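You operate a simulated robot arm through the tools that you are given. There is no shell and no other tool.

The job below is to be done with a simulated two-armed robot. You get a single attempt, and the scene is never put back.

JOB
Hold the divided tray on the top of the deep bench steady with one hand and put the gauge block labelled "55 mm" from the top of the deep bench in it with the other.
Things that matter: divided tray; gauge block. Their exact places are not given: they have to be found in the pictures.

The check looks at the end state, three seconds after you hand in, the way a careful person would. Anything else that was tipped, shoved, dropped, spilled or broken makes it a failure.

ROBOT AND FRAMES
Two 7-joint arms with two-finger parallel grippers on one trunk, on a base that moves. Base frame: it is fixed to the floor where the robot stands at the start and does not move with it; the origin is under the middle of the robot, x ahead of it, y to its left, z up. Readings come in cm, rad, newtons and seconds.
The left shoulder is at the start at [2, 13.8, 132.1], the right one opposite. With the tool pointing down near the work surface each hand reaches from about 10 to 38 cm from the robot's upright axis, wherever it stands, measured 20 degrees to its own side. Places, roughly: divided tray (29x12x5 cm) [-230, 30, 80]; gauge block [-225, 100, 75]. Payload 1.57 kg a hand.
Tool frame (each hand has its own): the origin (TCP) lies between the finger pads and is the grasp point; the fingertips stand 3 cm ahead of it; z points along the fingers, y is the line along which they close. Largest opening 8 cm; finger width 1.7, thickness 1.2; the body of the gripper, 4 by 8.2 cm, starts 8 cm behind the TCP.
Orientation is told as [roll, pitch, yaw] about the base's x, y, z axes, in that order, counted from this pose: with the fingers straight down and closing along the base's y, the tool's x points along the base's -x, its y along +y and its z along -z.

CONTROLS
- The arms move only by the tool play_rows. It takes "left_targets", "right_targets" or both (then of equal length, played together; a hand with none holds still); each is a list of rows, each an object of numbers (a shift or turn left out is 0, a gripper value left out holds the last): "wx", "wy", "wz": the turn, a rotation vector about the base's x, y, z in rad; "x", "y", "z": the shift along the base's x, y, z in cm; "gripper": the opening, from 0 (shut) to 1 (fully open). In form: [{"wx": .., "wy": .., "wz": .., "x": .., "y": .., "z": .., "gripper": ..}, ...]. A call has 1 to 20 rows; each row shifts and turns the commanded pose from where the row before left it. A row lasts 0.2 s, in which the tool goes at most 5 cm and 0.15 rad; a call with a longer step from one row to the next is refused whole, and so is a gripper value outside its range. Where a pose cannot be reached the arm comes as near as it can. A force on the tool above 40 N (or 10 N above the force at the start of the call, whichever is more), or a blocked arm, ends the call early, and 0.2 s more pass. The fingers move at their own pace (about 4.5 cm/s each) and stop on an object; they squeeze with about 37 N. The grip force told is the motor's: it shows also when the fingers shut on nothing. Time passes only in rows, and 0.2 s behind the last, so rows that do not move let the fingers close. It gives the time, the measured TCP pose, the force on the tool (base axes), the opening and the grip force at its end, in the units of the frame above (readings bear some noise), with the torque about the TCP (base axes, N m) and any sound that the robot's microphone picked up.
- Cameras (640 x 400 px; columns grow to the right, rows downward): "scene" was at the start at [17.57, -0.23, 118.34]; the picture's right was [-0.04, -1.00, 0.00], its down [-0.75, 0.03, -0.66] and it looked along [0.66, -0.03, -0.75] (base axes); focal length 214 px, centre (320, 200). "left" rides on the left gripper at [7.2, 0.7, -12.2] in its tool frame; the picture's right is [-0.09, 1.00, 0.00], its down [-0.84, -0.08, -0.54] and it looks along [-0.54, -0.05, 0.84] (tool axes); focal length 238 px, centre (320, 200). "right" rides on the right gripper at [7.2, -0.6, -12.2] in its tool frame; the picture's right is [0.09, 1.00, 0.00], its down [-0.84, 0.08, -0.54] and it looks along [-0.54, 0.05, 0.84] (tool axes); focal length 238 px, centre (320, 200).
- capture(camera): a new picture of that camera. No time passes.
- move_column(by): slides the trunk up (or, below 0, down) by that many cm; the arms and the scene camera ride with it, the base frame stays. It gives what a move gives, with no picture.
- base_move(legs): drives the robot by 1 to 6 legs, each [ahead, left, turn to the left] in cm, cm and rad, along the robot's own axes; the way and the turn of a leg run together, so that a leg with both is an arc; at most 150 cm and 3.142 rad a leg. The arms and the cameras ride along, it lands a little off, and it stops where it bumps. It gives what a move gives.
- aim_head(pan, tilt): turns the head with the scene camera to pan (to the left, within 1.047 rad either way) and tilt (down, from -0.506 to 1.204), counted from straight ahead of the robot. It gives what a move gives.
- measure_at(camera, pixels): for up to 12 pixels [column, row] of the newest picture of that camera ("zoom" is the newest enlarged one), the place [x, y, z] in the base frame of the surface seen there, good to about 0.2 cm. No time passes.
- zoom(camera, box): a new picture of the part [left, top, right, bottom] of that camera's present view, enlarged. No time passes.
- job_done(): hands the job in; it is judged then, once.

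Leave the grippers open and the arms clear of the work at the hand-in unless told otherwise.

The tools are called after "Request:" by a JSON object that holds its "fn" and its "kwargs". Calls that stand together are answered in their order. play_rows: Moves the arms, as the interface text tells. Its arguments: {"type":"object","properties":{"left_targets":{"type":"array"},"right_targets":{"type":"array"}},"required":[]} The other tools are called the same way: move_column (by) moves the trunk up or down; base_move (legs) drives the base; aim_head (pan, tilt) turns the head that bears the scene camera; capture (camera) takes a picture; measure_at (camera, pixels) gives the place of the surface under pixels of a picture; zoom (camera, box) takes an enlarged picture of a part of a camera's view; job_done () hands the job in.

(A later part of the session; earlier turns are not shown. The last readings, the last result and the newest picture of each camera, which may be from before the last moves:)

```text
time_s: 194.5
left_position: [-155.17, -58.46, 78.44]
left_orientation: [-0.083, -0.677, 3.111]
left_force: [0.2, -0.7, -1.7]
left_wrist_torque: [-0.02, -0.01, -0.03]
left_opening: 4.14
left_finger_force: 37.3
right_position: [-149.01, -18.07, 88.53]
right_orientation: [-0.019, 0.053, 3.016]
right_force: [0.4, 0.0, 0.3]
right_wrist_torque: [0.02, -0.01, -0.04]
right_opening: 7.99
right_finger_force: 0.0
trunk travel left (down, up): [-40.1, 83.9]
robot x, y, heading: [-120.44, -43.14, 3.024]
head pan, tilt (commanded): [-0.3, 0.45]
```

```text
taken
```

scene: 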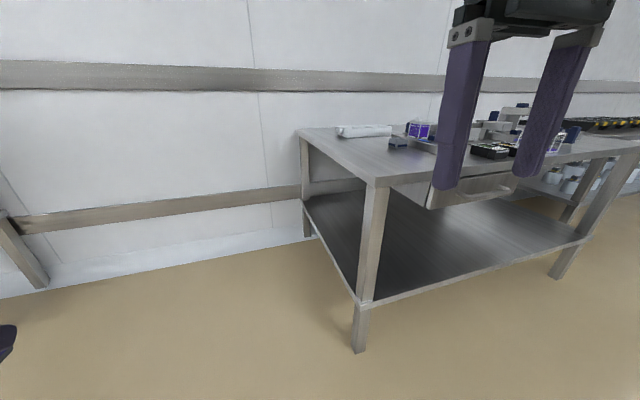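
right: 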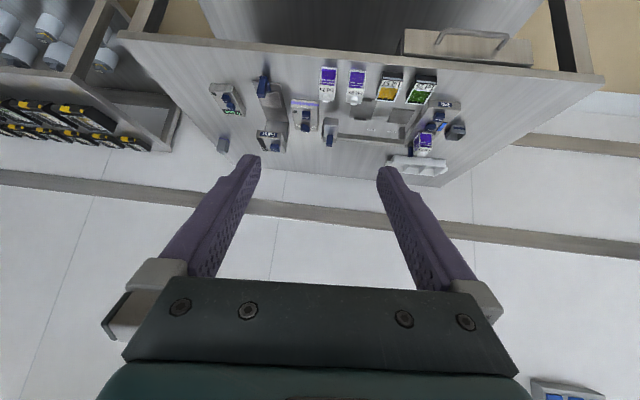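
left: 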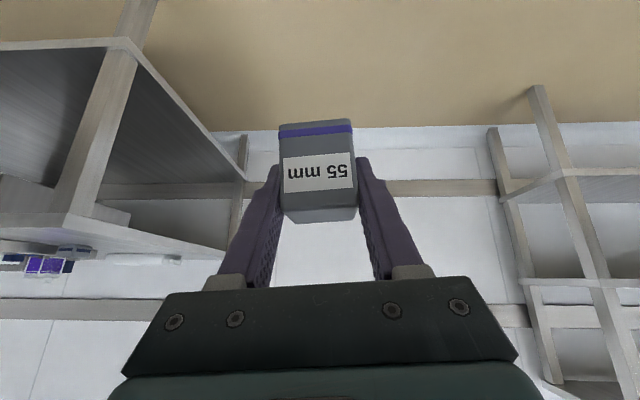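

I'm past the bench's left end; there's open floor between the bench and a shelf's leg at (35,280). I'll measure these for room.

Request:
{"fn": "measure_at", "kwargs": {"camera": "scene", "pixels": [[40, 285], [10, 225], [370, 186], [300, 130], [305, 235], [355, 350], [365, 131], [340, 133], [395, 140], [200, 250], [310, 140]]}}

Request:
{"fn": "zoom", "kwargs": {"camera": "scene", "box": [290, 100, 450, 200]}}

```text
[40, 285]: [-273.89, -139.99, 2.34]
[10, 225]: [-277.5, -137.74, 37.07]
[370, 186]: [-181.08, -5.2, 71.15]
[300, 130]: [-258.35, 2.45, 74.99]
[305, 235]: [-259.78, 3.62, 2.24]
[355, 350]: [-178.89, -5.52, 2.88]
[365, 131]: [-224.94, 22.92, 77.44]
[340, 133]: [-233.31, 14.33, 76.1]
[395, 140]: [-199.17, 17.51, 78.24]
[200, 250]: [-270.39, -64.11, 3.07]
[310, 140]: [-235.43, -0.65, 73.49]
```

```text
4.00 times, centred on (370, 150) of scene
```

zoom: 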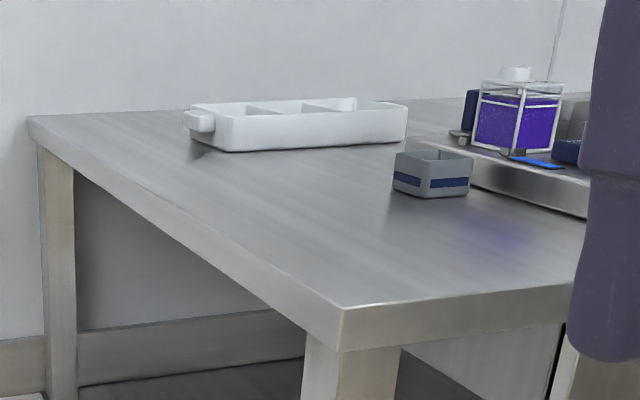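

I'll measure the tray's near ear and corners in this zoom.

Request:
{"fn": "measure_at", "kwargs": {"camera": "zoom", "pixels": [[200, 120], [187, 118], [210, 128], [222, 145], [402, 138], [222, 118], [402, 108], [195, 106], [340, 99], [300, 112], [440, 165], [400, 180]]}}

```text
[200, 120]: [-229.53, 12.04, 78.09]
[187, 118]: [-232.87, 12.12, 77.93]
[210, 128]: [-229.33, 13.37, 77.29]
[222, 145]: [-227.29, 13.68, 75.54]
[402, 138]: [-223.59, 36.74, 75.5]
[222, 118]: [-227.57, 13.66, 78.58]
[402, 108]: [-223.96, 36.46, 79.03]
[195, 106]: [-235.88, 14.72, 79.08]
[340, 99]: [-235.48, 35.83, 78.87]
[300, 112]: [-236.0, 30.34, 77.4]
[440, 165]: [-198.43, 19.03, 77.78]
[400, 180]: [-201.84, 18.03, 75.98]
```

The tray's near ear is about [-231.5, 12…13.5], z≈77–78.5; its near-left front corner [-227.4, 13.7], front-right corner [-223.8, 36.6]. I'll go around: slide left 30 cm, then ahead 97 cm, staying well off the bench's left end, and check.

Request:
{"fn": "base_move", "kwargs": {"legs": [[0, 30, 0], [50, 0, 0]]}}

Request:
{"fn": "capture", "kwargs": {"camera": "left"}}

Request:
{"fn": "base_move", "kwargs": {"legs": [[45, 0, 0]]}}

Request:
{"fn": "capture", "kwargs": {"camera": "left"}}

```text
time_s: 199.1
left_position: [-208.58, -82.28, 78.57]
left_orientation: [-0.084, -0.679, 3.111]
left_force: [0.9, 0.5, -1.4]
left_wrist_torque: [-0.02, -0.04, -0.05]
left_opening: 4.16
left_finger_force: 36.7
right_position: [-202.38, -42.04, 88.68]
right_orientation: [-0.02, 0.053, 3.015]
right_force: [-0.2, -0.7, -0.4]
right_wrist_torque: [-0.01, -0.01, 0.02]
right_opening: 7.98
right_finger_force: 0.0
trunk travel left (down, up): [-40.1, 83.9]
robot x, y, heading: [-173.58, -67.07, 3.024]
head pan, tilt (commanded): [-0.3, 0.45]
```

```text
taken
```

left: 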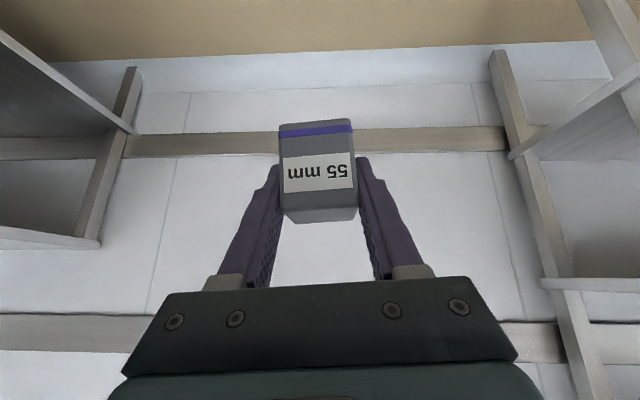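

```text
time_s: 201.8
left_position: [-253.51, -77.15, 78.47]
left_orientation: [-0.083, -0.679, 3.116]
left_force: [-0.2, -0.2, -1.4]
left_wrist_torque: [0.04, 0.02, -0.02]
left_opening: 4.16
left_finger_force: 37.4
right_position: [-247.51, -36.8, 88.55]
right_orientation: [-0.019, 0.053, 3.02]
right_force: [0.0, 0.4, 1.0]
right_wrist_torque: [-0.03, 0.0, -0.02]
right_opening: 8.01
right_finger_force: 0.1
trunk travel left (down, up): [-40.1, 83.9]
robot x, y, heading: [-219.08, -62.1, 3.026]
head pan, tilt (commanded): [-0.3, 0.45]
```

```text
taken
```

left: 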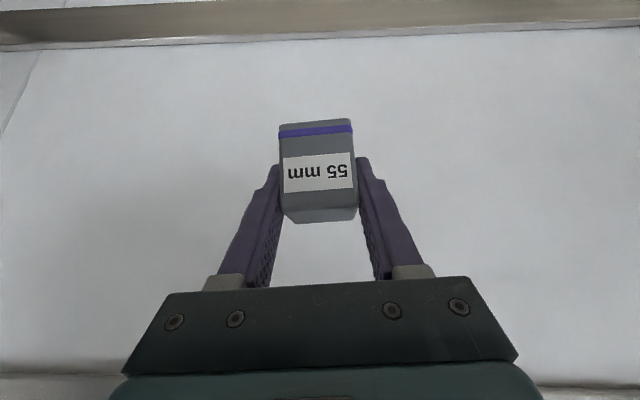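

The block is unchanged. Before turning I'll back up 14 cm for wall clearance and check where my left elbow is.

Request:
{"fn": "base_move", "kwargs": {"legs": [[-14, 0, 0]]}}

Request:
{"fn": "aim_head", "kwargs": {"pan": 1.04, "tilt": 0.2}}

Request:
{"fn": "capture", "kwargs": {"camera": "scene"}}

```text
time_s: 203.2
left_position: [-239.88, -78.76, 78.41]
left_orientation: [-0.083, -0.679, 3.114]
left_force: [-0.1, -0.1, -1.3]
left_wrist_torque: [0.0, 0.01, -0.02]
left_opening: 4.15
left_finger_force: 37.4
right_position: [-233.93, -38.41, 88.47]
right_orientation: [-0.018, 0.052, 3.02]
right_force: [-0.5, 0.1, -0.1]
right_wrist_torque: [-0.02, 0.05, 0.02]
right_opening: 8.0
right_finger_force: 0.0
trunk travel left (down, up): [-40.1, 83.9]
robot x, y, heading: [-205.22, -63.3, 3.028]
head pan, tilt (commanded): [-0.3, 0.45]
```

```text
time_s: 204.7
left_position: [-239.96, -78.81, 78.44]
left_orientation: [-0.083, -0.678, 3.115]
left_force: [0.3, 0.4, -0.7]
left_wrist_torque: [0.0, -0.01, 0.0]
left_opening: 4.16
left_finger_force: 36.6
right_position: [-233.81, -38.43, 88.49]
right_orientation: [-0.019, 0.054, 3.021]
right_force: [-0.4, 0.5, -0.2]
right_wrist_torque: [0.0, -0.01, 0.0]
right_opening: 7.99
right_finger_force: 0.0
trunk travel left (down, up): [-40.1, 83.9]
robot x, y, heading: [-204.9, -63.8, 3.027]
head pan, tilt (commanded): [1.04, 0.201]
```

```text
taken
```

scene: 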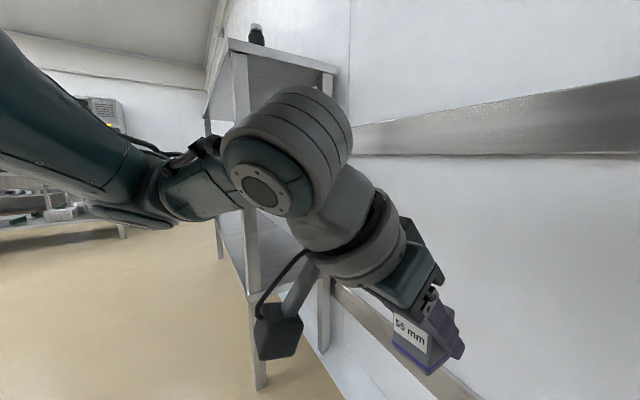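

Request:
{"fn": "measure_at", "kwargs": {"camera": "scene", "pixels": [[60, 120], [130, 170], [150, 190], [180, 185], [120, 215], [210, 190], [260, 190], [235, 75], [255, 385], [420, 130], [30, 90], [275, 320]]}}

```text
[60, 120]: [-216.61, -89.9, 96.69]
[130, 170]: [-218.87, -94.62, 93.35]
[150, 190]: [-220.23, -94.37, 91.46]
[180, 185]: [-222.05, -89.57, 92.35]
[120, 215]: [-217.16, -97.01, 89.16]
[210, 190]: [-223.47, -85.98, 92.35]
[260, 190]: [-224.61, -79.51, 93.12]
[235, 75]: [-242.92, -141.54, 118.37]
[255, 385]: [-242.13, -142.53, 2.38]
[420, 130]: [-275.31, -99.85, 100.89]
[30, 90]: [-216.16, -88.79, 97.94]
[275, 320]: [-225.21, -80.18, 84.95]
```

My left elbow reaches about 42 cm to my left at z≈90–97, so I'll stay ~55 cm from the wall while turning. Turning right 1.4 rad here, with clear floor all around.

Request:
{"fn": "base_move", "kwargs": {"legs": [[0, 0, -1.4]]}}

Request:
{"fn": "aim_head", "kwargs": {"pan": 0.0, "tilt": 0.5}}

Request:
{"fn": "capture", "kwargs": {"camera": "scene"}}

Request:
{"fn": "capture", "kwargs": {"camera": "left"}}

```text
time_s: 208.4
left_position: [-227.87, -33.14, 78.48]
left_orientation: [-0.084, -0.678, 1.775]
left_force: [-0.1, 0.7, -1.7]
left_wrist_torque: [0.01, 0.0, 0.02]
left_opening: 4.17
left_finger_force: 36.9
right_position: [-187.21, -29.85, 88.41]
right_orientation: [-0.02, 0.053, 1.679]
right_force: [0.9, -0.4, -0.1]
right_wrist_torque: [0.03, -0.02, 0.04]
right_opening: 8.01
right_finger_force: 0.1
trunk travel left (down, up): [-40.1, 83.9]
robot x, y, heading: [-205.21, -63.6, 1.688]
head pan, tilt (commanded): [1.04, 0.201]
```

```text
time_s: 209.7
left_position: [-227.87, -33.05, 78.44]
left_orientation: [-0.084, -0.679, 1.773]
left_force: [-0.2, -0.1, -1.0]
left_wrist_torque: [-0.01, 0.0, -0.04]
left_opening: 4.17
left_finger_force: 37.4
right_position: [-187.23, -29.78, 88.52]
right_orientation: [-0.02, 0.053, 1.679]
right_force: [-0.5, 0.3, -0.2]
right_wrist_torque: [-0.01, -0.03, -0.02]
right_opening: 8.01
right_finger_force: 0.0
trunk travel left (down, up): [-40.1, 83.9]
robot x, y, heading: [-205.46, -63.22, 1.69]
head pan, tilt (commanded): [0.0, 0.499]
```

```text
taken
```

scene: 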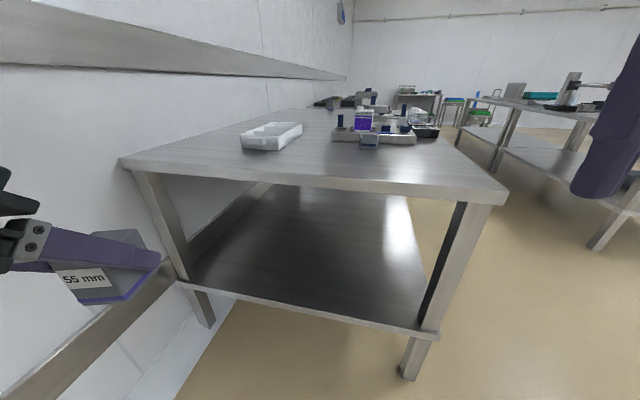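

```text
taken
```

left: 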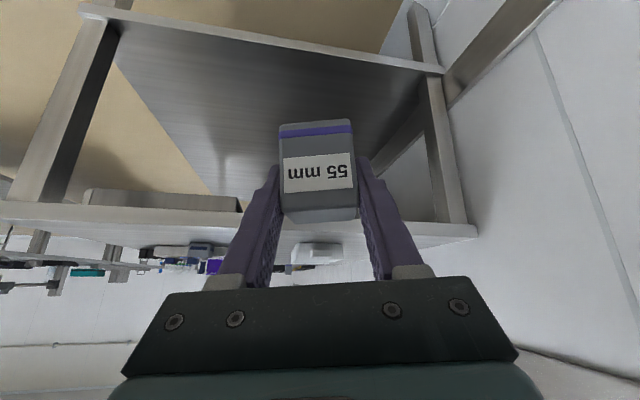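

I'm facing the bench's left end. The tray is at (272,137). I'll zoom in and measure it precisely.

Request:
{"fn": "zoom", "kwargs": {"camera": "scene", "box": [220, 100, 330, 170]}}

Request:
{"fn": "measure_at", "kwargs": {"camera": "zoom", "pixels": [[140, 240], [270, 280], [460, 160], [320, 140], [185, 205], [240, 215], [215, 230], [285, 205], [345, 180], [250, 185], [300, 170], [390, 165]]}}

```text
5.71 times, centred on (275, 135) of scene
```

zoom: 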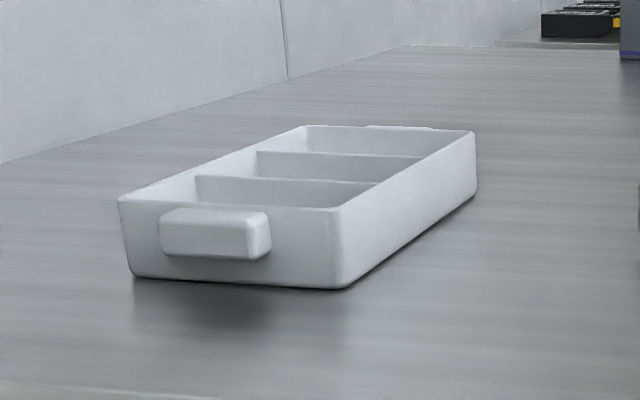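

```text
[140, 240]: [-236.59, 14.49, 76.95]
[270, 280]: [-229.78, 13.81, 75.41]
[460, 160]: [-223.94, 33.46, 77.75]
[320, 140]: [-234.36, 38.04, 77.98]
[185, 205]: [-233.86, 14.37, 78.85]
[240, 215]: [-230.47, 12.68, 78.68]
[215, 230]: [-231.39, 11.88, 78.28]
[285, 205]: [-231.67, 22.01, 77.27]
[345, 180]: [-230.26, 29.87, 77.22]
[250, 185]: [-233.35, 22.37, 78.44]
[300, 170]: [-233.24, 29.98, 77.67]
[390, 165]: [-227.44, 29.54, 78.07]
```

The tray's near ear is a block about 4.3 cm wide (x −229.5…−234), y 11.9–14, z 76.5–78.8; the dividers are at y≈22.2 and y≈30, so the middle compartment's centre is about [-230.7, 26.2]. Before driving closer I'll raise the left hand 8 cm slowly so the block clears the bench edge, and trim its tilt.

Request:
{"fn": "play_rows", "kwargs": {"left_targets": [{"z": 0.2}, {"z": 0.4, "wx": 0.0085, "wy": 0.018, "wz": 0.0135}, {"z": 0.6, "wx": 0.0085, "wy": 0.018, "wz": 0.0135}, {"z": 0.7, "wx": 0.0085, "wy": 0.018, "wz": 0.0135}, {"z": 0.7, "wx": 0.0085, "wy": 0.018, "wz": 0.0135}, {"z": 0.7}, {"z": 0.7}, {"z": 0.7}, {"z": 0.7}, {"z": 0.7}, {"z": 0.7}, {"z": 0.6}, {"z": 0.4}, {"z": 0.2}]}}

Request:
{"fn": "capture", "kwargs": {"camera": "left"}}

```text
time_s: 212.7
left_position: [-227.68, -30.8, 85.69]
left_orientation: [0.001, -0.726, 1.772]
left_force: [0.2, -0.3, -1.1]
left_wrist_torque: [-0.01, 0.0, -0.02]
left_opening: 4.18
left_finger_force: 37.0
left hand out of reach, approached as far as the arm can: row 2, 4, 5, 7, 9, 12
right_position: [-187.17, -29.84, 88.55]
right_orientation: [-0.018, 0.051, 1.68]
right_force: [-0.3, 0.4, 0.5]
right_wrist_torque: [0.02, -0.03, 0.01]
right_opening: 8.0
right_finger_force: 0.1
trunk travel left (down, up): [-40.1, 83.9]
robot x, y, heading: [-205.16, -63.73, 1.686]
head pan, tilt (commanded): [0.0, 0.499]
```

```text
taken
```

left: 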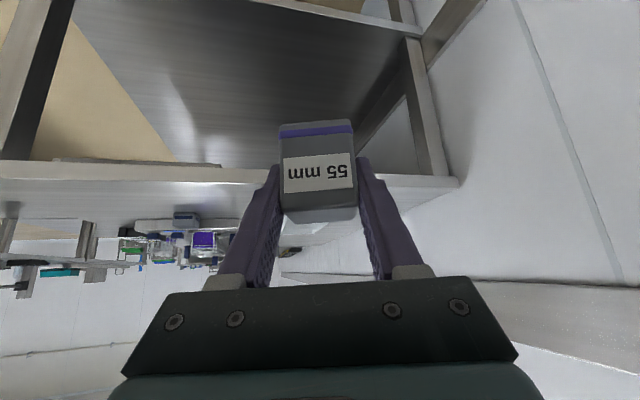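

The hand is level at z=85.7 with exact tilt. Now drive 25 cm ahead (and 3 cm left) toward the bench end, then look.

Request:
{"fn": "base_move", "kwargs": {"legs": [[25, 3, 0]]}}

Request:
{"fn": "capture", "kwargs": {"camera": "scene"}}

Request:
{"fn": "capture", "kwargs": {"camera": "left"}}

```text
time_s: 214.5
left_position: [-233.53, -6.21, 85.97]
left_orientation: [0.0, -0.726, 1.77]
left_force: [0.0, -0.5, -1.5]
left_wrist_torque: [-0.01, 0.01, -0.02]
left_opening: 4.14
left_finger_force: 36.7
right_position: [-192.98, -5.17, 88.48]
right_orientation: [-0.019, 0.053, 1.677]
right_force: [0.9, 1.4, -0.3]
right_wrist_torque: [-0.01, 0.01, 0.04]
right_opening: 7.98
right_finger_force: 0.0
trunk travel left (down, up): [-40.1, 83.9]
robot x, y, heading: [-210.77, -38.81, 1.682]
head pan, tilt (commanded): [0.0, 0.499]
```

```text
taken
```

scene: 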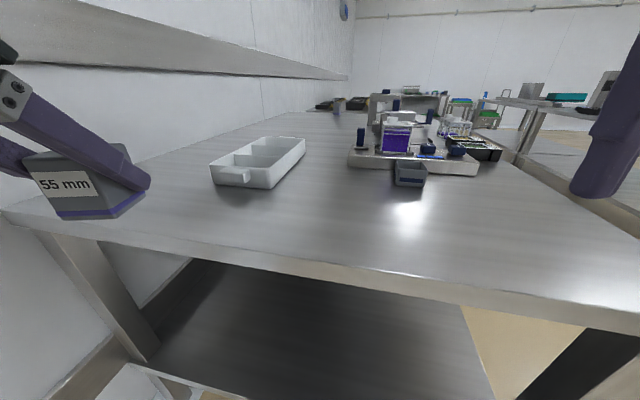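

```text
taken
```

left: 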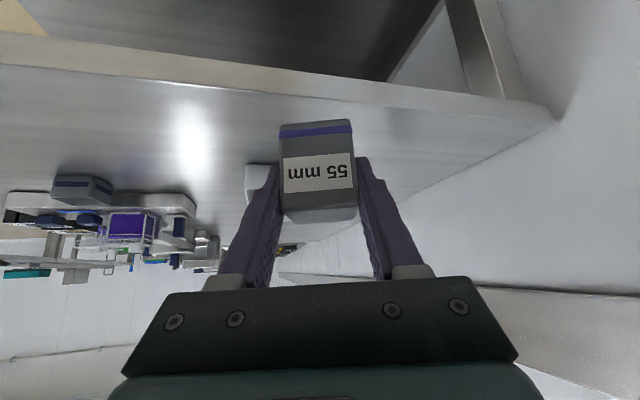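

Room remains (bench edge ahead at ~y −1). I'll creep another 14 cm ahead and 3 cm left to about 23 cm from the edge.

Request:
{"fn": "base_move", "kwargs": {"legs": [[8, 2, 0]]}}

Request:
{"fn": "base_move", "kwargs": {"legs": [[6, 1, 0]]}}

Request:
{"fn": "capture", "kwargs": {"camera": "scene"}}

Request:
{"fn": "aim_head", "kwargs": {"pan": 0.9, "tilt": 0.1}}

Request:
{"fn": "capture", "kwargs": {"camera": "scene"}}

```text
time_s: 215.6
left_position: [-236.25, 1.54, 85.78]
left_orientation: [0.001, -0.727, 1.767]
left_force: [-0.2, -0.2, -1.6]
left_wrist_torque: [-0.05, -0.01, 0.04]
left_opening: 4.15
left_finger_force: 36.7
right_position: [-195.73, 2.39, 88.46]
right_orientation: [-0.017, 0.053, 1.673]
right_force: [0.4, 0.3, -0.6]
right_wrist_torque: [0.0, -0.01, 0.01]
right_opening: 8.01
right_finger_force: 0.1
trunk travel left (down, up): [-40.1, 83.9]
robot x, y, heading: [-213.71, -30.98, 1.68]
head pan, tilt (commanded): [0.0, 0.499]
```

```text
time_s: 216.6
left_position: [-237.92, 7.63, 85.82]
left_orientation: [0.0, -0.727, 1.767]
left_force: [0.0, 0.3, -1.8]
left_wrist_torque: [-0.04, 0.02, 0.0]
left_opening: 4.16
left_finger_force: 37.2
right_position: [-197.45, 8.31, 88.42]
right_orientation: [-0.02, 0.053, 1.672]
right_force: [0.6, 0.4, -0.7]
right_wrist_torque: [0.01, 0.02, 0.0]
right_opening: 8.01
right_finger_force: 0.1
trunk travel left (down, up): [-40.1, 83.9]
robot x, y, heading: [-215.77, -25.33, 1.683]
head pan, tilt (commanded): [0.0, 0.499]
```

```text
taken
```

scene: 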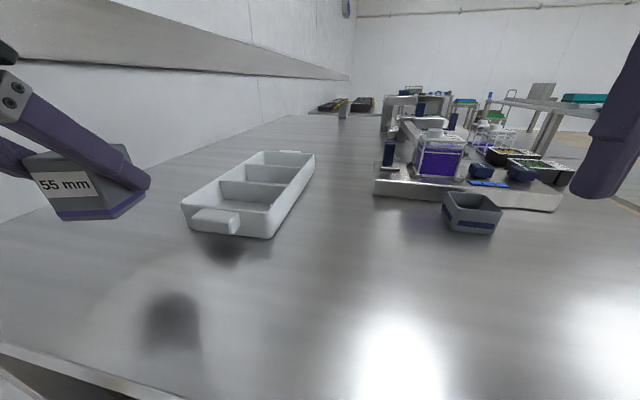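

```text
time_s: 217.8
left_position: [-237.83, 7.43, 85.86]
left_orientation: [0.0, -0.726, 1.766]
left_force: [0.3, -0.1, -1.5]
left_wrist_torque: [-0.01, 0.02, 0.02]
left_opening: 4.18
left_finger_force: 36.6
right_position: [-197.31, 8.36, 88.56]
right_orientation: [-0.019, 0.052, 1.673]
right_force: [0.3, 0.2, -0.1]
right_wrist_torque: [0.02, 0.02, -0.03]
right_opening: 7.98
right_finger_force: 0.1
trunk travel left (down, up): [-40.1, 83.9]
robot x, y, heading: [-215.76, -25.24, 1.683]
head pan, tilt (commanded): [0.901, 0.099]
```

```text
taken
```

scene: 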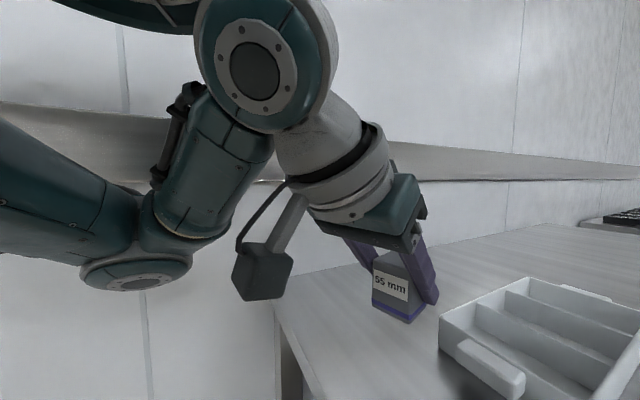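

I'm about 24 cm from the bench end. I'll check the left elbow's distance to the wall rail, and get the tray's coordinates from here.

Request:
{"fn": "measure_at", "kwargs": {"camera": "scene", "pixels": [[135, 282], [165, 260], [90, 250], [60, 130], [40, 210], [480, 360], [522, 390], [445, 335], [472, 305], [505, 292], [530, 280], [262, 280]]}}

Request:
{"fn": "aim_head", "kwargs": {"pan": 0.2, "tilt": 0.75}}

Request:
{"fn": "capture", "kwargs": {"camera": "scene"}}

Request:
{"fn": "zoom", "kwargs": {"camera": "scene", "box": [160, 80, 400, 230]}}

```text
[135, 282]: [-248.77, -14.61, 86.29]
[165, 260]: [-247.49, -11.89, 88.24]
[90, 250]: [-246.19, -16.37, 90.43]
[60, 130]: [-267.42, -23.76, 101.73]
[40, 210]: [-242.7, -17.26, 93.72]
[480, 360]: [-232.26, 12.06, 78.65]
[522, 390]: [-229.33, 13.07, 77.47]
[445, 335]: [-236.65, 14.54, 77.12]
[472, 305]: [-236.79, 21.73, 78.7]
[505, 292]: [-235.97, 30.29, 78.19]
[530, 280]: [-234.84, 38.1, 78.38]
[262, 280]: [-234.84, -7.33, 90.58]
```

```text
time_s: 218.8
left_position: [-237.88, 7.53, 85.98]
left_orientation: [0.0, -0.727, 1.766]
left_force: [0.0, -0.2, -1.7]
left_wrist_torque: [0.02, 0.02, -0.02]
left_opening: 4.17
left_finger_force: 36.5
right_position: [-197.43, 8.45, 88.53]
right_orientation: [-0.02, 0.052, 1.673]
right_force: [0.2, -0.1, -0.4]
right_wrist_torque: [0.0, -0.04, 0.01]
right_opening: 8.02
right_finger_force: 0.0
trunk travel left (down, up): [-40.1, 83.9]
robot x, y, heading: [-215.58, -25.52, 1.681]
head pan, tilt (commanded): [0.201, 0.75]
```

```text
taken
```

scene: 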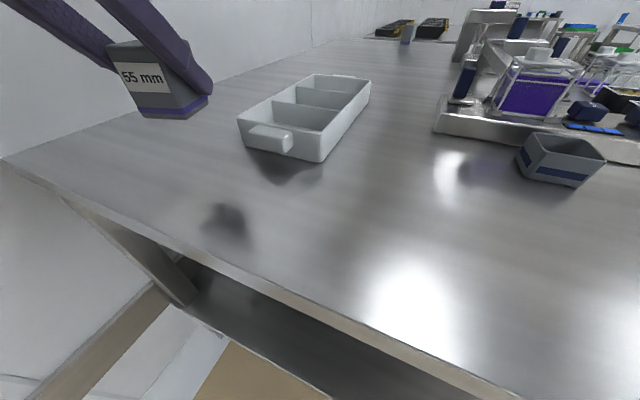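

```text
2.67 times, centred on (280, 155) of scene
```

zoom: 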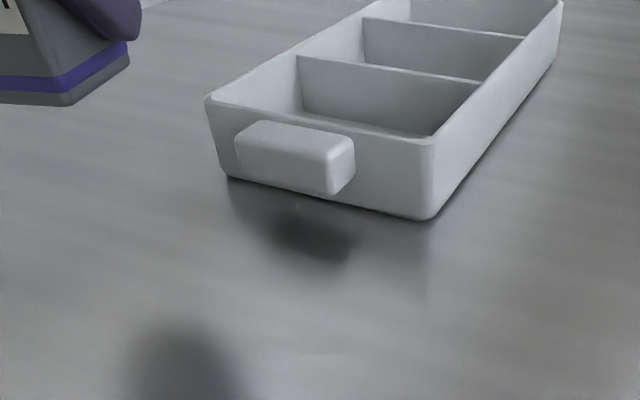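

Elbow has ~10 cm to the wall rail. I'll measure the tray's rim, dividers and ear in this clear view.

Request:
{"fn": "measure_at", "kwargs": {"camera": "zoom", "pixels": [[214, 98], [430, 143], [300, 60], [476, 86], [366, 21], [520, 41], [245, 135], [345, 145], [270, 128], [300, 160], [370, 110], [440, 60]]}}

Request:
{"fn": "measure_at", "kwargs": {"camera": "scene", "pixels": [[258, 133], [290, 135], [270, 128], [285, 145], [300, 110], [315, 95], [320, 157], [240, 120], [370, 82], [300, 112], [305, 118], [320, 100]]}}

```text
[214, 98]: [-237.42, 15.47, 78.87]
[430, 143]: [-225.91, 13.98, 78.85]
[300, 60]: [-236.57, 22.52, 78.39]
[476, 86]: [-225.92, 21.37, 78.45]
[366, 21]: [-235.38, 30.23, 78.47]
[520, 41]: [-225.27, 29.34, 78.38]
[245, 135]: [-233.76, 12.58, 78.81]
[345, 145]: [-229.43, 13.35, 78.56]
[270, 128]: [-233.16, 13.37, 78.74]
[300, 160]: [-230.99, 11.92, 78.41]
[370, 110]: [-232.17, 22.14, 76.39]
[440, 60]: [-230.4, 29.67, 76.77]
```

```text
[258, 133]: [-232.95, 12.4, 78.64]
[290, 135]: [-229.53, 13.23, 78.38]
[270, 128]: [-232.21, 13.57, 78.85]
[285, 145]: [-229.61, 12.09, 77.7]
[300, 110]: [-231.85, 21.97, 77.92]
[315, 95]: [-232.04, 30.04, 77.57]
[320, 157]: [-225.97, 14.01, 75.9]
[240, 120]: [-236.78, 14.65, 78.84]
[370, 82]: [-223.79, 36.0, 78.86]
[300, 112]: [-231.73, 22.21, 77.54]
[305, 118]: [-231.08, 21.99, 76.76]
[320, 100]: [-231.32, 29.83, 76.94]
```

Tray rim corners: near-left end wall runs [-237.4,15]→[-225.9,14]; dividers at y≈22 and 29.8; so the middle compartment's centre is [-230.8, 25.9] and the ear spans x −229.4…−233.9, y 11.9–14.3, top z 78.8. I'll first bring the left hand with the block to hover over the middle compartment (block bottom ~3 cm above the rim).

Request:
{"fn": "play_rows", "kwargs": {"left_targets": [{"x": 0.12, "y": 0.4, "wz": -0.015}, {"x": 0.3, "y": 0.8, "wz": -0.03}, {"x": 0.4, "y": 1.05, "wz": -0.04}, {"x": 0.4, "y": 1.05, "wz": -0.04}, {"x": 0.4, "y": 1.05, "wz": -0.04}, {"x": 0.4, "y": 1.05, "wz": -0.04}, {"x": 0.4, "y": 1.05, "wz": -0.04}, {"x": 0.4, "y": 1.05, "wz": -0.04}, {"x": 0.4, "y": 1.05, "wz": -0.04}, {"x": 0.4, "y": 1.05, "wz": -0.04}, {"x": 0.4, "y": 1.05, "wz": -0.04}, {"x": 0.4, "y": 1.05, "wz": -0.04}, {"x": 0.4, "y": 1.05, "wz": -0.04}, {"x": 0.4, "y": 1.05, "wz": -0.04}, {"x": 0.4, "y": 1.05, "wz": -0.04}, {"x": 0.4, "y": 1.05, "wz": -0.04}, {"x": 0.4, "y": 1.05, "wz": -0.04}, {"x": 0.4, "y": 0.9, "wz": -0.03}, {"x": 0.2, "y": 0.4, "wz": -0.015}]}}

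Request:
{"fn": "capture", "kwargs": {"camera": "left"}}

Request:
{"fn": "capture", "kwargs": {"camera": "scene"}}

```text
time_s: 222.8
left_position: [-230.81, 25.79, 85.87]
left_orientation: [0.001, -0.726, 1.077]
left_force: [-0.9, 0.0, -1.9]
left_wrist_torque: [0.02, -0.05, -0.01]
left_opening: 4.16
left_finger_force: 36.7
right_position: [-197.35, 8.26, 88.57]
right_orientation: [-0.019, 0.054, 1.671]
right_force: [0.2, 0.6, -0.2]
right_wrist_torque: [-0.01, -0.03, 0.02]
right_opening: 8.0
right_finger_force: 0.1
trunk travel left (down, up): [-40.1, 83.9]
robot x, y, heading: [-215.54, -24.96, 1.687]
head pan, tilt (commanded): [0.201, 0.75]
```

```text
taken
```

left: 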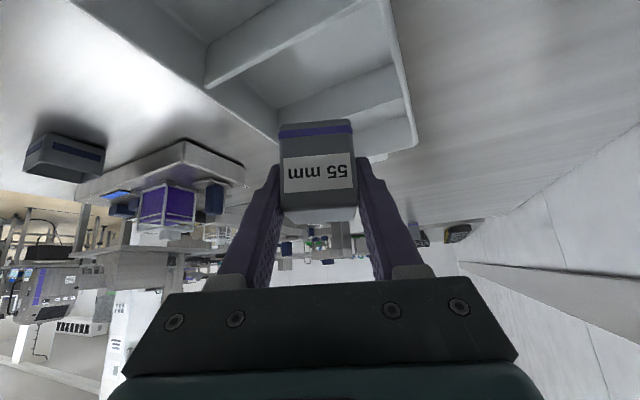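

```text
taken
```

scene: 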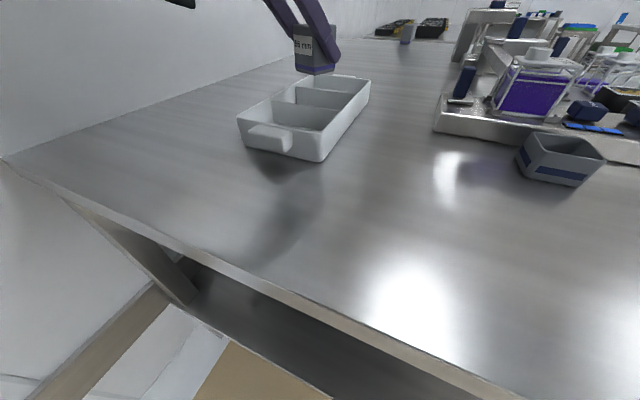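

The block hovers exactly over the middle compartment. Before moving the right hand I'll measure the nearby bottle, machine and grey box to keep clear of them.

Request:
{"fn": "measure_at", "kwargs": {"camera": "scene", "pixels": [[440, 125], [530, 55], [505, 105], [460, 95], [520, 155], [560, 180], [600, 160], [545, 135], [470, 70], [490, 55]]}}

Request:
{"fn": "capture", "kwargs": {"camera": "right"}}

```text
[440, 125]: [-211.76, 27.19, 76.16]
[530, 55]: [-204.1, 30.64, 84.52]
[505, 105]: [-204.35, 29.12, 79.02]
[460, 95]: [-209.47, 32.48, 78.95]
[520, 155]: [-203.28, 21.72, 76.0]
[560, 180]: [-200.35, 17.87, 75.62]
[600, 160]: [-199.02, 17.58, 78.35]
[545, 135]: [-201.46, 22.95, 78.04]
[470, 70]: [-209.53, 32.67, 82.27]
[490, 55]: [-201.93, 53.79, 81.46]
```

```text
taken
```

right: 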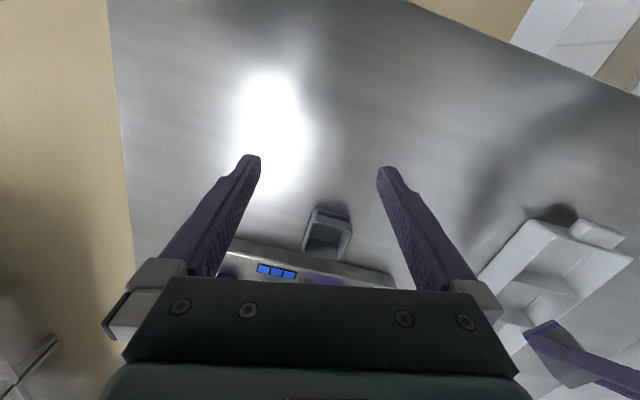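

The machine's near corner is at [-211.8, 27.2] and the grey box at y≥17.6 (top 78.4); the right hand's route stays clear of both. First I tilt the right fingers forward 0.75 rad (so its camera bracket clears the forearm) while moving gently forward.

Request:
{"fn": "play_rows", "kwargs": {"right_targets": [{"x": -1.2, "y": 1.3, "z": -0.5, "wx": 0.1244, "wy": 0.0126}, {"x": -1.2, "y": 1.3, "z": -0.5, "wx": 0.1244, "wy": 0.0126}, {"x": -1.2, "y": 1.3, "z": -0.5, "wx": 0.1244, "wy": 0.0126}, {"x": -1.2, "y": 1.3, "z": -0.5, "wx": 0.1244, "wy": 0.0126}, {"x": -1.2, "y": 1.3, "z": -0.5, "wx": 0.1244, "wy": 0.0126}, {"x": -1.2, "y": 1.3, "z": -0.3, "wx": 0.1244, "wy": 0.0126}]}}

Request:
{"fn": "capture", "kwargs": {"camera": "right"}}

Request:
{"fn": "aim_head", "kwargs": {"pan": -0.15, "tilt": 0.6}}

Request:
{"fn": "capture", "kwargs": {"camera": "scene"}}

```text
time_s: 224.2
left_position: [-230.98, 25.74, 85.83]
left_orientation: [0.001, -0.723, 1.077]
left_force: [0.0, -0.1, -2.0]
left_wrist_torque: [0.0, -0.04, -0.03]
left_opening: 4.15
left_finger_force: 37.1
right_position: [-204.68, 16.23, 85.59]
right_orientation: [-0.021, -0.7, 1.672]
right_force: [0.3, 0.7, 0.8]
right_wrist_torque: [0.01, -0.03, -0.01]
right_opening: 7.99
right_finger_force: 0.0
trunk travel left (down, up): [-40.1, 83.9]
robot x, y, heading: [-215.41, -25.24, 1.677]
head pan, tilt (commanded): [0.201, 0.75]
```

```text
taken
```

right: 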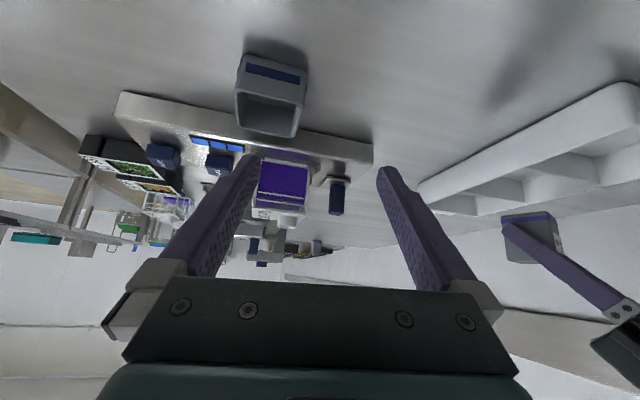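

```text
time_s: 225.1
left_position: [-230.75, 25.76, 85.86]
left_orientation: [0.002, -0.724, 1.078]
left_force: [0.6, 0.8, -1.9]
left_wrist_torque: [-0.02, -0.02, 0.01]
left_opening: 4.15
left_finger_force: 37.1
right_position: [-204.5, 16.2, 85.67]
right_orientation: [-0.019, -0.698, 1.672]
right_force: [-0.1, -0.1, -0.5]
right_wrist_torque: [0.02, -0.02, -0.02]
right_opening: 8.01
right_finger_force: 0.0
trunk travel left (down, up): [-40.1, 83.9]
robot x, y, heading: [-215.5, -25.08, 1.684]
head pan, tilt (commanded): [-0.15, 0.6]
```

```text
taken
```

scene: 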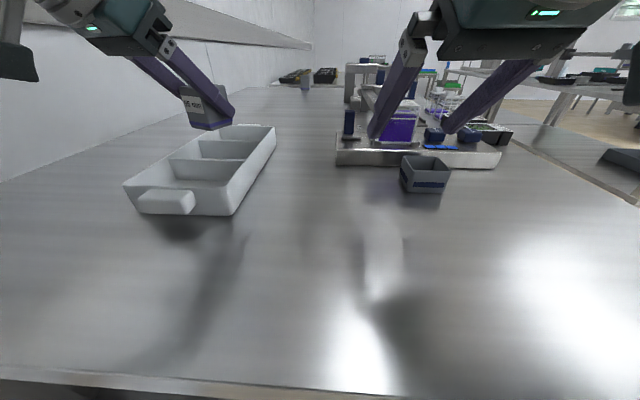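

Both hands are in view and apart. Now I swing the right hand's fingers round toward the wall direction, arriving in front of the tray's near-left corner (about [-221, 13.4, 85.6]), and narrow its opening to about 5.2 cm.

Request:
{"fn": "play_rows", "kwargs": {"right_targets": [{"x": -2.14, "y": 0.45, "wz": 0.138, "gripper": 0.65}, {"x": -2.1, "y": 0.26, "wz": 0.138}, {"x": -2.02, "y": 0.06, "wz": 0.138}, {"x": -1.92, "y": -0.12, "wz": 0.138}, {"x": -1.79, "y": -0.29, "wz": 0.138}, {"x": -1.63, "y": -0.44, "wz": 0.138}, {"x": -1.47, "y": -0.56, "wz": 0.138}, {"x": -1.28, "y": -0.67, "wz": 0.138}, {"x": -1.09, "y": -0.74, "wz": 0.138}, {"x": -0.89, "y": -0.8, "wz": 0.138}]}}

Request:
{"fn": "capture", "kwargs": {"camera": "right"}}

Request:
{"fn": "capture", "kwargs": {"camera": "scene"}}

```text
time_s: 227.2
left_position: [-230.84, 25.79, 85.85]
left_orientation: [0.0, -0.726, 1.076]
left_force: [0.2, 0.3, -1.0]
left_wrist_torque: [-0.02, 0.02, -0.01]
left_opening: 4.16
left_finger_force: 37.2
right_position: [-220.79, 13.42, 85.64]
right_orientation: [-0.02, -0.696, 3.057]
right_force: [0.2, -0.1, 0.3]
right_wrist_torque: [-0.04, 0.03, -0.01]
right_opening: 5.22
right_finger_force: 0.1
trunk travel left (down, up): [-40.1, 83.9]
robot x, y, heading: [-215.74, -25.21, 1.678]
head pan, tilt (commanded): [-0.15, 0.6]
```

```text
taken
```

right: 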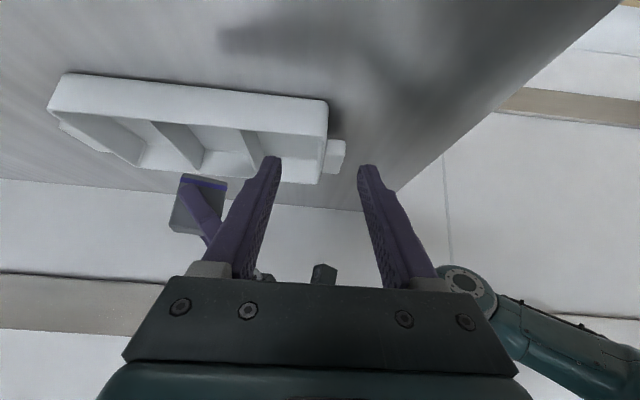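

```text
taken
```

scene: 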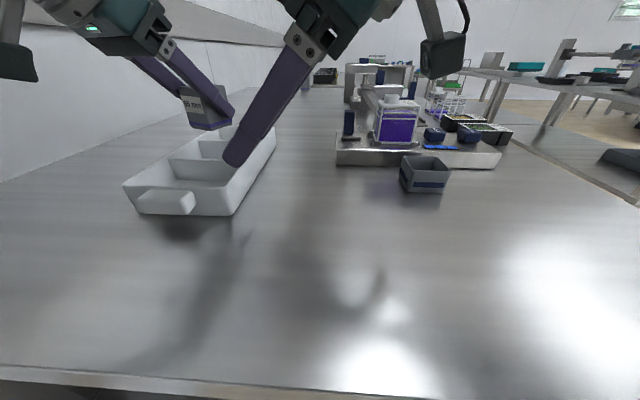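

The right hand is in place before the tray's end; its camera shows the end wall and ear (335,155) between the fingers. I'll measure them from this view.

Request:
{"fn": "measure_at", "kwargs": {"camera": "right", "pixels": [[344, 145], [342, 165], [335, 150], [327, 115], [325, 170], [312, 165], [300, 150], [318, 180], [250, 140], [330, 142], [300, 170], [322, 150]]}}

Request:
{"fn": "zoom", "kwargs": {"camera": "right", "box": [220, 80, 400, 200]}}

```text
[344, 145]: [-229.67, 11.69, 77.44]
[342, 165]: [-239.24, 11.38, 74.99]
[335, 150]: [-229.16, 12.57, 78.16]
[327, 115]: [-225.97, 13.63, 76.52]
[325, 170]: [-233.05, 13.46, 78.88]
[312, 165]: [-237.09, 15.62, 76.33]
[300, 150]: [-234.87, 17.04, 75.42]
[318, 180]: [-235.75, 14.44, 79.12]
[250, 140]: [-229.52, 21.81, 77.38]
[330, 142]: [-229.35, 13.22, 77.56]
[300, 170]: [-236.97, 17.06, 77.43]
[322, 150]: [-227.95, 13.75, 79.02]
```

```text
3.33 times, centred on (310, 140) of right
```

zoom: 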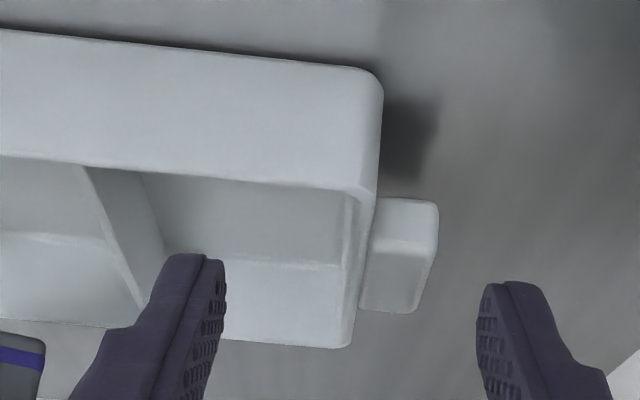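

Tray floor z≈75.4, rim ≈79. I'll lower the right hand to z≈82.7 (tips just above the rim), then move in 10.9 cm over the near wall so one finger is over the left compartment and one beyond the ear.

Request:
{"fn": "play_rows", "kwargs": {"right_targets": [{"z": -1.0}, {"z": -1.0}, {"z": -0.9}, {"x": -0.8}, {"x": -1.2}, {"x": -1.2}, {"x": -1.3}, {"x": -1.3}, {"x": -1.3}, {"x": -1.3}, {"x": -1.2}, {"x": -0.8}, {"x": -0.45}]}}

Request:
{"fn": "capture", "kwargs": {"camera": "right"}}

Request:
{"fn": "capture", "kwargs": {"camera": "scene"}}

```text
time_s: 230.1
left_position: [-230.81, 25.75, 85.86]
left_orientation: [-0.001, -0.726, 1.078]
left_force: [-0.9, -0.6, -0.4]
left_wrist_torque: [0.0, 0.02, -0.01]
left_opening: 4.18
left_finger_force: 37.4
right_position: [-231.76, 13.21, 82.86]
right_orientation: [-0.019, -0.7, 3.053]
right_force: [-0.4, 0.4, 0.4]
right_wrist_torque: [0.01, -0.01, -0.01]
right_opening: 5.2
right_finger_force: 0.0
trunk travel left (down, up): [-40.1, 83.9]
robot x, y, heading: [-215.64, -25.25, 1.681]
head pan, tilt (commanded): [-0.15, 0.6]
```

```text
taken
```

right: 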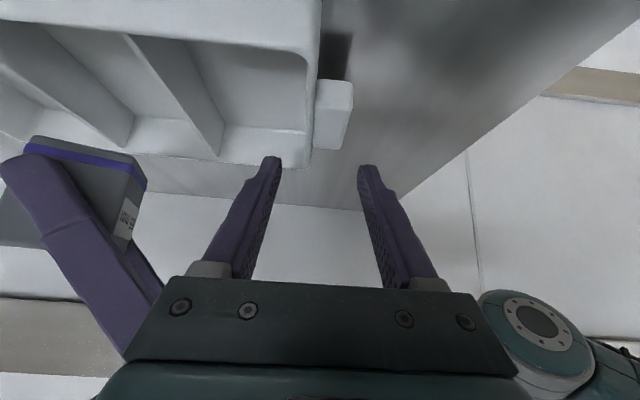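

```text
taken
```

scene: 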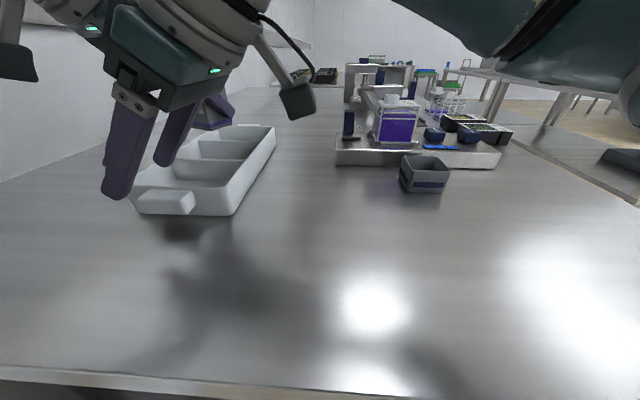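

The fingers straddle the end wall and ear from above. I'll lower 3.6 cm slowly, watching the force.

Request:
{"fn": "play_rows", "kwargs": {"right_targets": [{"z": -0.5}, {"z": -0.6}, {"z": -0.6}, {"z": -0.6}, {"z": -0.5}, {"z": -0.4}, {"z": -0.4}]}}

Request:
{"fn": "capture", "kwargs": {"camera": "right"}}

Request:
{"fn": "zoom", "kwargs": {"camera": "scene", "box": [60, 60, 300, 240]}}

```text
time_s: 231.7
left_position: [-230.8, 25.71, 85.91]
left_orientation: [-0.002, -0.725, 1.078]
left_force: [-0.8, -0.5, -1.9]
left_wrist_torque: [-0.02, 0.0, -0.02]
left_opening: 4.12
left_finger_force: 37.1
right_position: [-231.81, 13.27, 79.21]
right_orientation: [-0.018, -0.698, 3.053]
right_force: [0.3, 0.0, -0.4]
right_wrist_torque: [-0.03, -0.01, 0.0]
right_opening: 5.18
right_finger_force: 0.0
trunk travel left (down, up): [-40.1, 83.9]
robot x, y, heading: [-215.39, -25.47, 1.685]
head pan, tilt (commanded): [-0.15, 0.6]
```

```text
taken
```

right: 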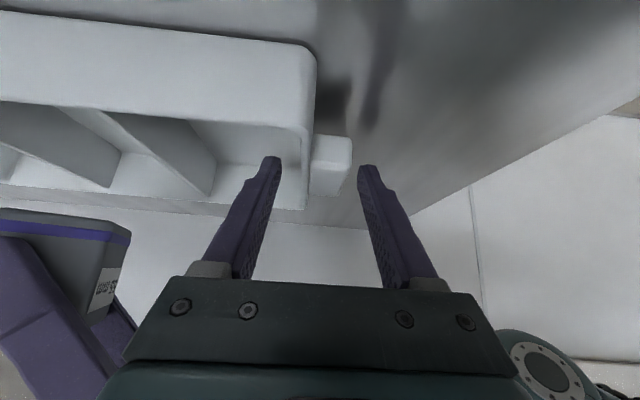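

```text
2.22 times, centred on (180, 150) of scene
```

zoom: 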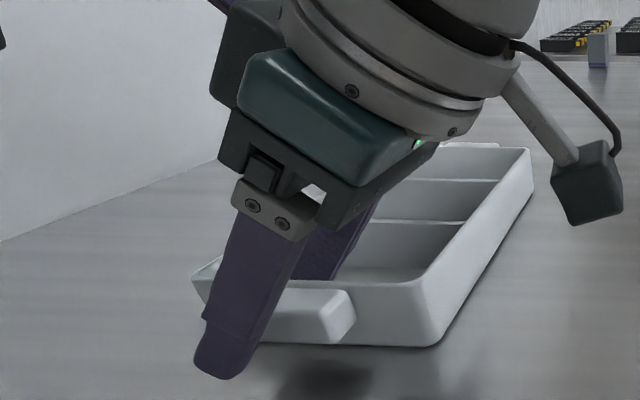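

The fingers straddle ear and wall with no contact. The outer finger is a bit toward the wall side of the ear, so I'll shift +1.2 cm in x, then close gently by closing the gripper.

Request:
{"fn": "play_rows", "kwargs": {"right_targets": [{"x": 0.6}, {"x": 0.6}, {}]}}

Request:
{"fn": "capture", "kwargs": {"camera": "right"}}

Request:
{"fn": "zoom", "kwargs": {"camera": "right", "box": [220, 100, 420, 240]}}

Request:
{"fn": "measure_at", "kwargs": {"camera": "zoom", "pixels": [[410, 120], [408, 190], [380, 140], [320, 130], [300, 230], [275, 200], [240, 180], [180, 210], [150, 290], [465, 240], [480, 330]]}}

```text
time_s: 232.4
left_position: [-230.9, 25.78, 85.93]
left_orientation: [0.002, -0.728, 1.077]
left_force: [0.4, 0.7, -1.2]
left_wrist_torque: [0.0, -0.02, -0.01]
left_opening: 4.15
left_finger_force: 37.4
right_position: [-230.6, 13.2, 79.22]
right_orientation: [-0.019, -0.697, 3.054]
right_force: [-0.1, -0.1, 0.2]
right_wrist_torque: [-0.02, -0.03, -0.02]
right_opening: 5.23
right_finger_force: 0.0
trunk travel left (down, up): [-40.1, 83.9]
robot x, y, heading: [-215.16, -25.13, 1.682]
head pan, tilt (commanded): [-0.15, 0.6]
```

```text
taken
```

right: 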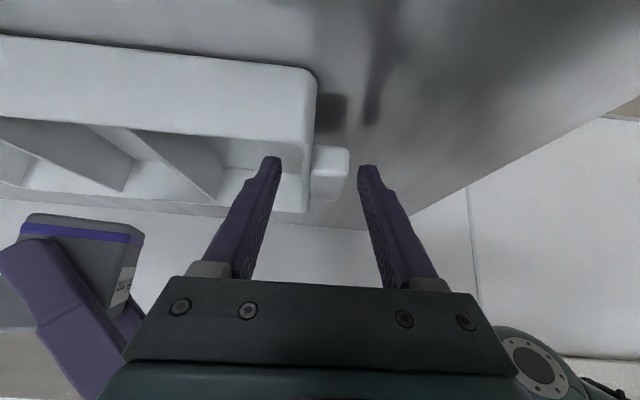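

```text
2.86 times, centred on (320, 170) of right
```

zoom: 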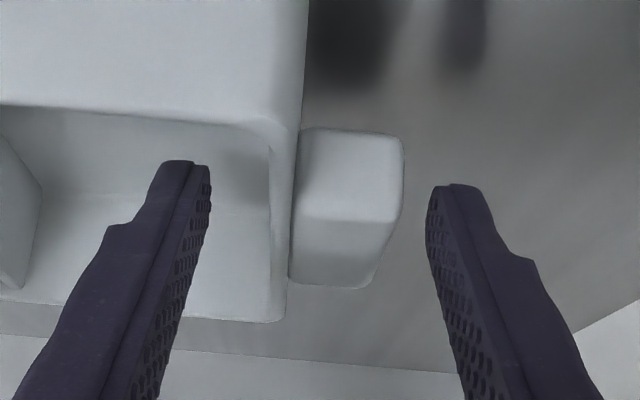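

```text
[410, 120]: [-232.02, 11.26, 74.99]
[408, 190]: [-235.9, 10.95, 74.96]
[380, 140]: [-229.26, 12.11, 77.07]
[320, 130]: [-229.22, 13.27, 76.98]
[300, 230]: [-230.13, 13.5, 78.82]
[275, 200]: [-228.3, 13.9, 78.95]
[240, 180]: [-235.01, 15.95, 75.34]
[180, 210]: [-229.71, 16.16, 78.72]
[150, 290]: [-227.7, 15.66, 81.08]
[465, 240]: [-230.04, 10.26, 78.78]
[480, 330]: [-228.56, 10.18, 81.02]
```

The ear-plus-wall sits well centred between the fingers (≈1.3 cm gap each side). I'll close in steps to grip it gently but firmly.

Request:
{"fn": "play_rows", "kwargs": {"right_targets": [{"gripper": 0.5}, {"gripper": 0.44}, {"gripper": 0.4}, {"gripper": 0.37}, {"gripper": 0.34}, {"gripper": 0.3}, {"gripper": 0.2}, {}, {}]}}

Request:
{"fn": "capture", "kwargs": {"camera": "right"}}

Request:
{"fn": "capture", "kwargs": {"camera": "scene"}}

```text
time_s: 234.4
left_position: [-230.97, 25.72, 86.0]
left_orientation: [0.0, -0.725, 1.077]
left_force: [-0.1, -0.1, -1.5]
left_wrist_torque: [-0.04, 0.02, 0.01]
left_opening: 4.16
left_finger_force: 37.0
right_position: [-230.55, 13.18, 79.15]
right_orientation: [-0.018, -0.698, 3.053]
right_force: [-0.4, -1.0, 0.9]
right_wrist_torque: [-0.28, 0.11, 0.05]
right_opening: 2.55
right_finger_force: 36.6
trunk travel left (down, up): [-40.1, 83.9]
robot x, y, heading: [-215.57, -25.03, 1.678]
head pan, tilt (commanded): [-0.15, 0.6]
```

```text
taken
```

right: 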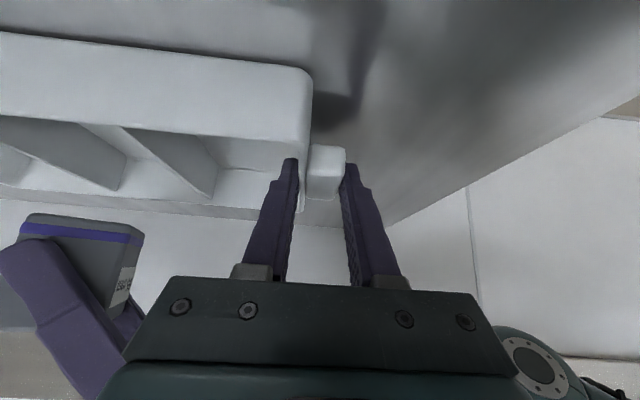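

```text
taken
```

scene: 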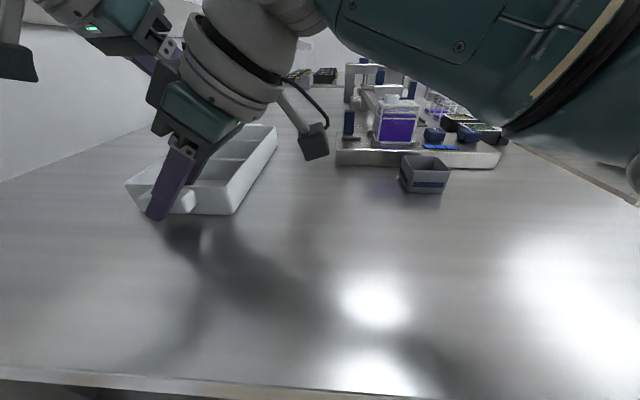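

The tray's end is gripped (2.55 cm, 37 N) without noticeable push. Now I'll check the block's position against the middle compartment in the left camera.

Request:
{"fn": "capture", "kwargs": {"camera": "left"}}

Request:
{"fn": "measure_at", "kwargs": {"camera": "right", "pixels": [[215, 165], [165, 145], [200, 180], [120, 170], [70, 135], [30, 155], [180, 195], [110, 190], [240, 135], [100, 110]]}}

```text
taken
```

left: 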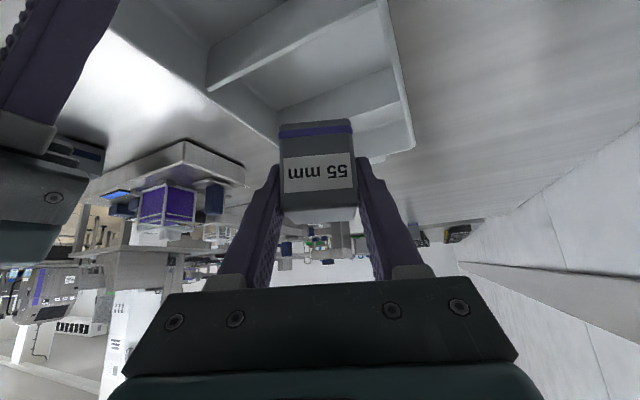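

```text
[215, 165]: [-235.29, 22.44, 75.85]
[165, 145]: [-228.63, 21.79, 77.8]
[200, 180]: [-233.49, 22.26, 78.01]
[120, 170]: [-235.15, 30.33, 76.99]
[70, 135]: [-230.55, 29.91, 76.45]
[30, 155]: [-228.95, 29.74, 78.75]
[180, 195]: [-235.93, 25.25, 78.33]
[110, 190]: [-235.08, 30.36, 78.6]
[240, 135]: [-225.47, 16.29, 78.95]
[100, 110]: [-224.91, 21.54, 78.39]
```

Dividers measure y≈22.0 and 29.95 at x≈−231, so the compartment's centre is [-230.8, 26.0]. I'll verify the block's own position in world terms.

Request:
{"fn": "measure_at", "kwargs": {"camera": "left", "pixels": [[318, 170], [285, 130], [350, 128], [290, 205], [352, 200], [320, 126], [320, 195], [240, 60], [340, 90], [300, 100]]}}

```text
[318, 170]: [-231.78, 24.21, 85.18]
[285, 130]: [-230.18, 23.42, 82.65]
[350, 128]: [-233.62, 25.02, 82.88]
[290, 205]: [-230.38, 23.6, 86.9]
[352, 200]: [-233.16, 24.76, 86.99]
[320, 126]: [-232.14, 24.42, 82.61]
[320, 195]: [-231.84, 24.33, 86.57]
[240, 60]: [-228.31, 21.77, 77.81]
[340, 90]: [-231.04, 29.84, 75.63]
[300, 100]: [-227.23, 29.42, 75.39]
```

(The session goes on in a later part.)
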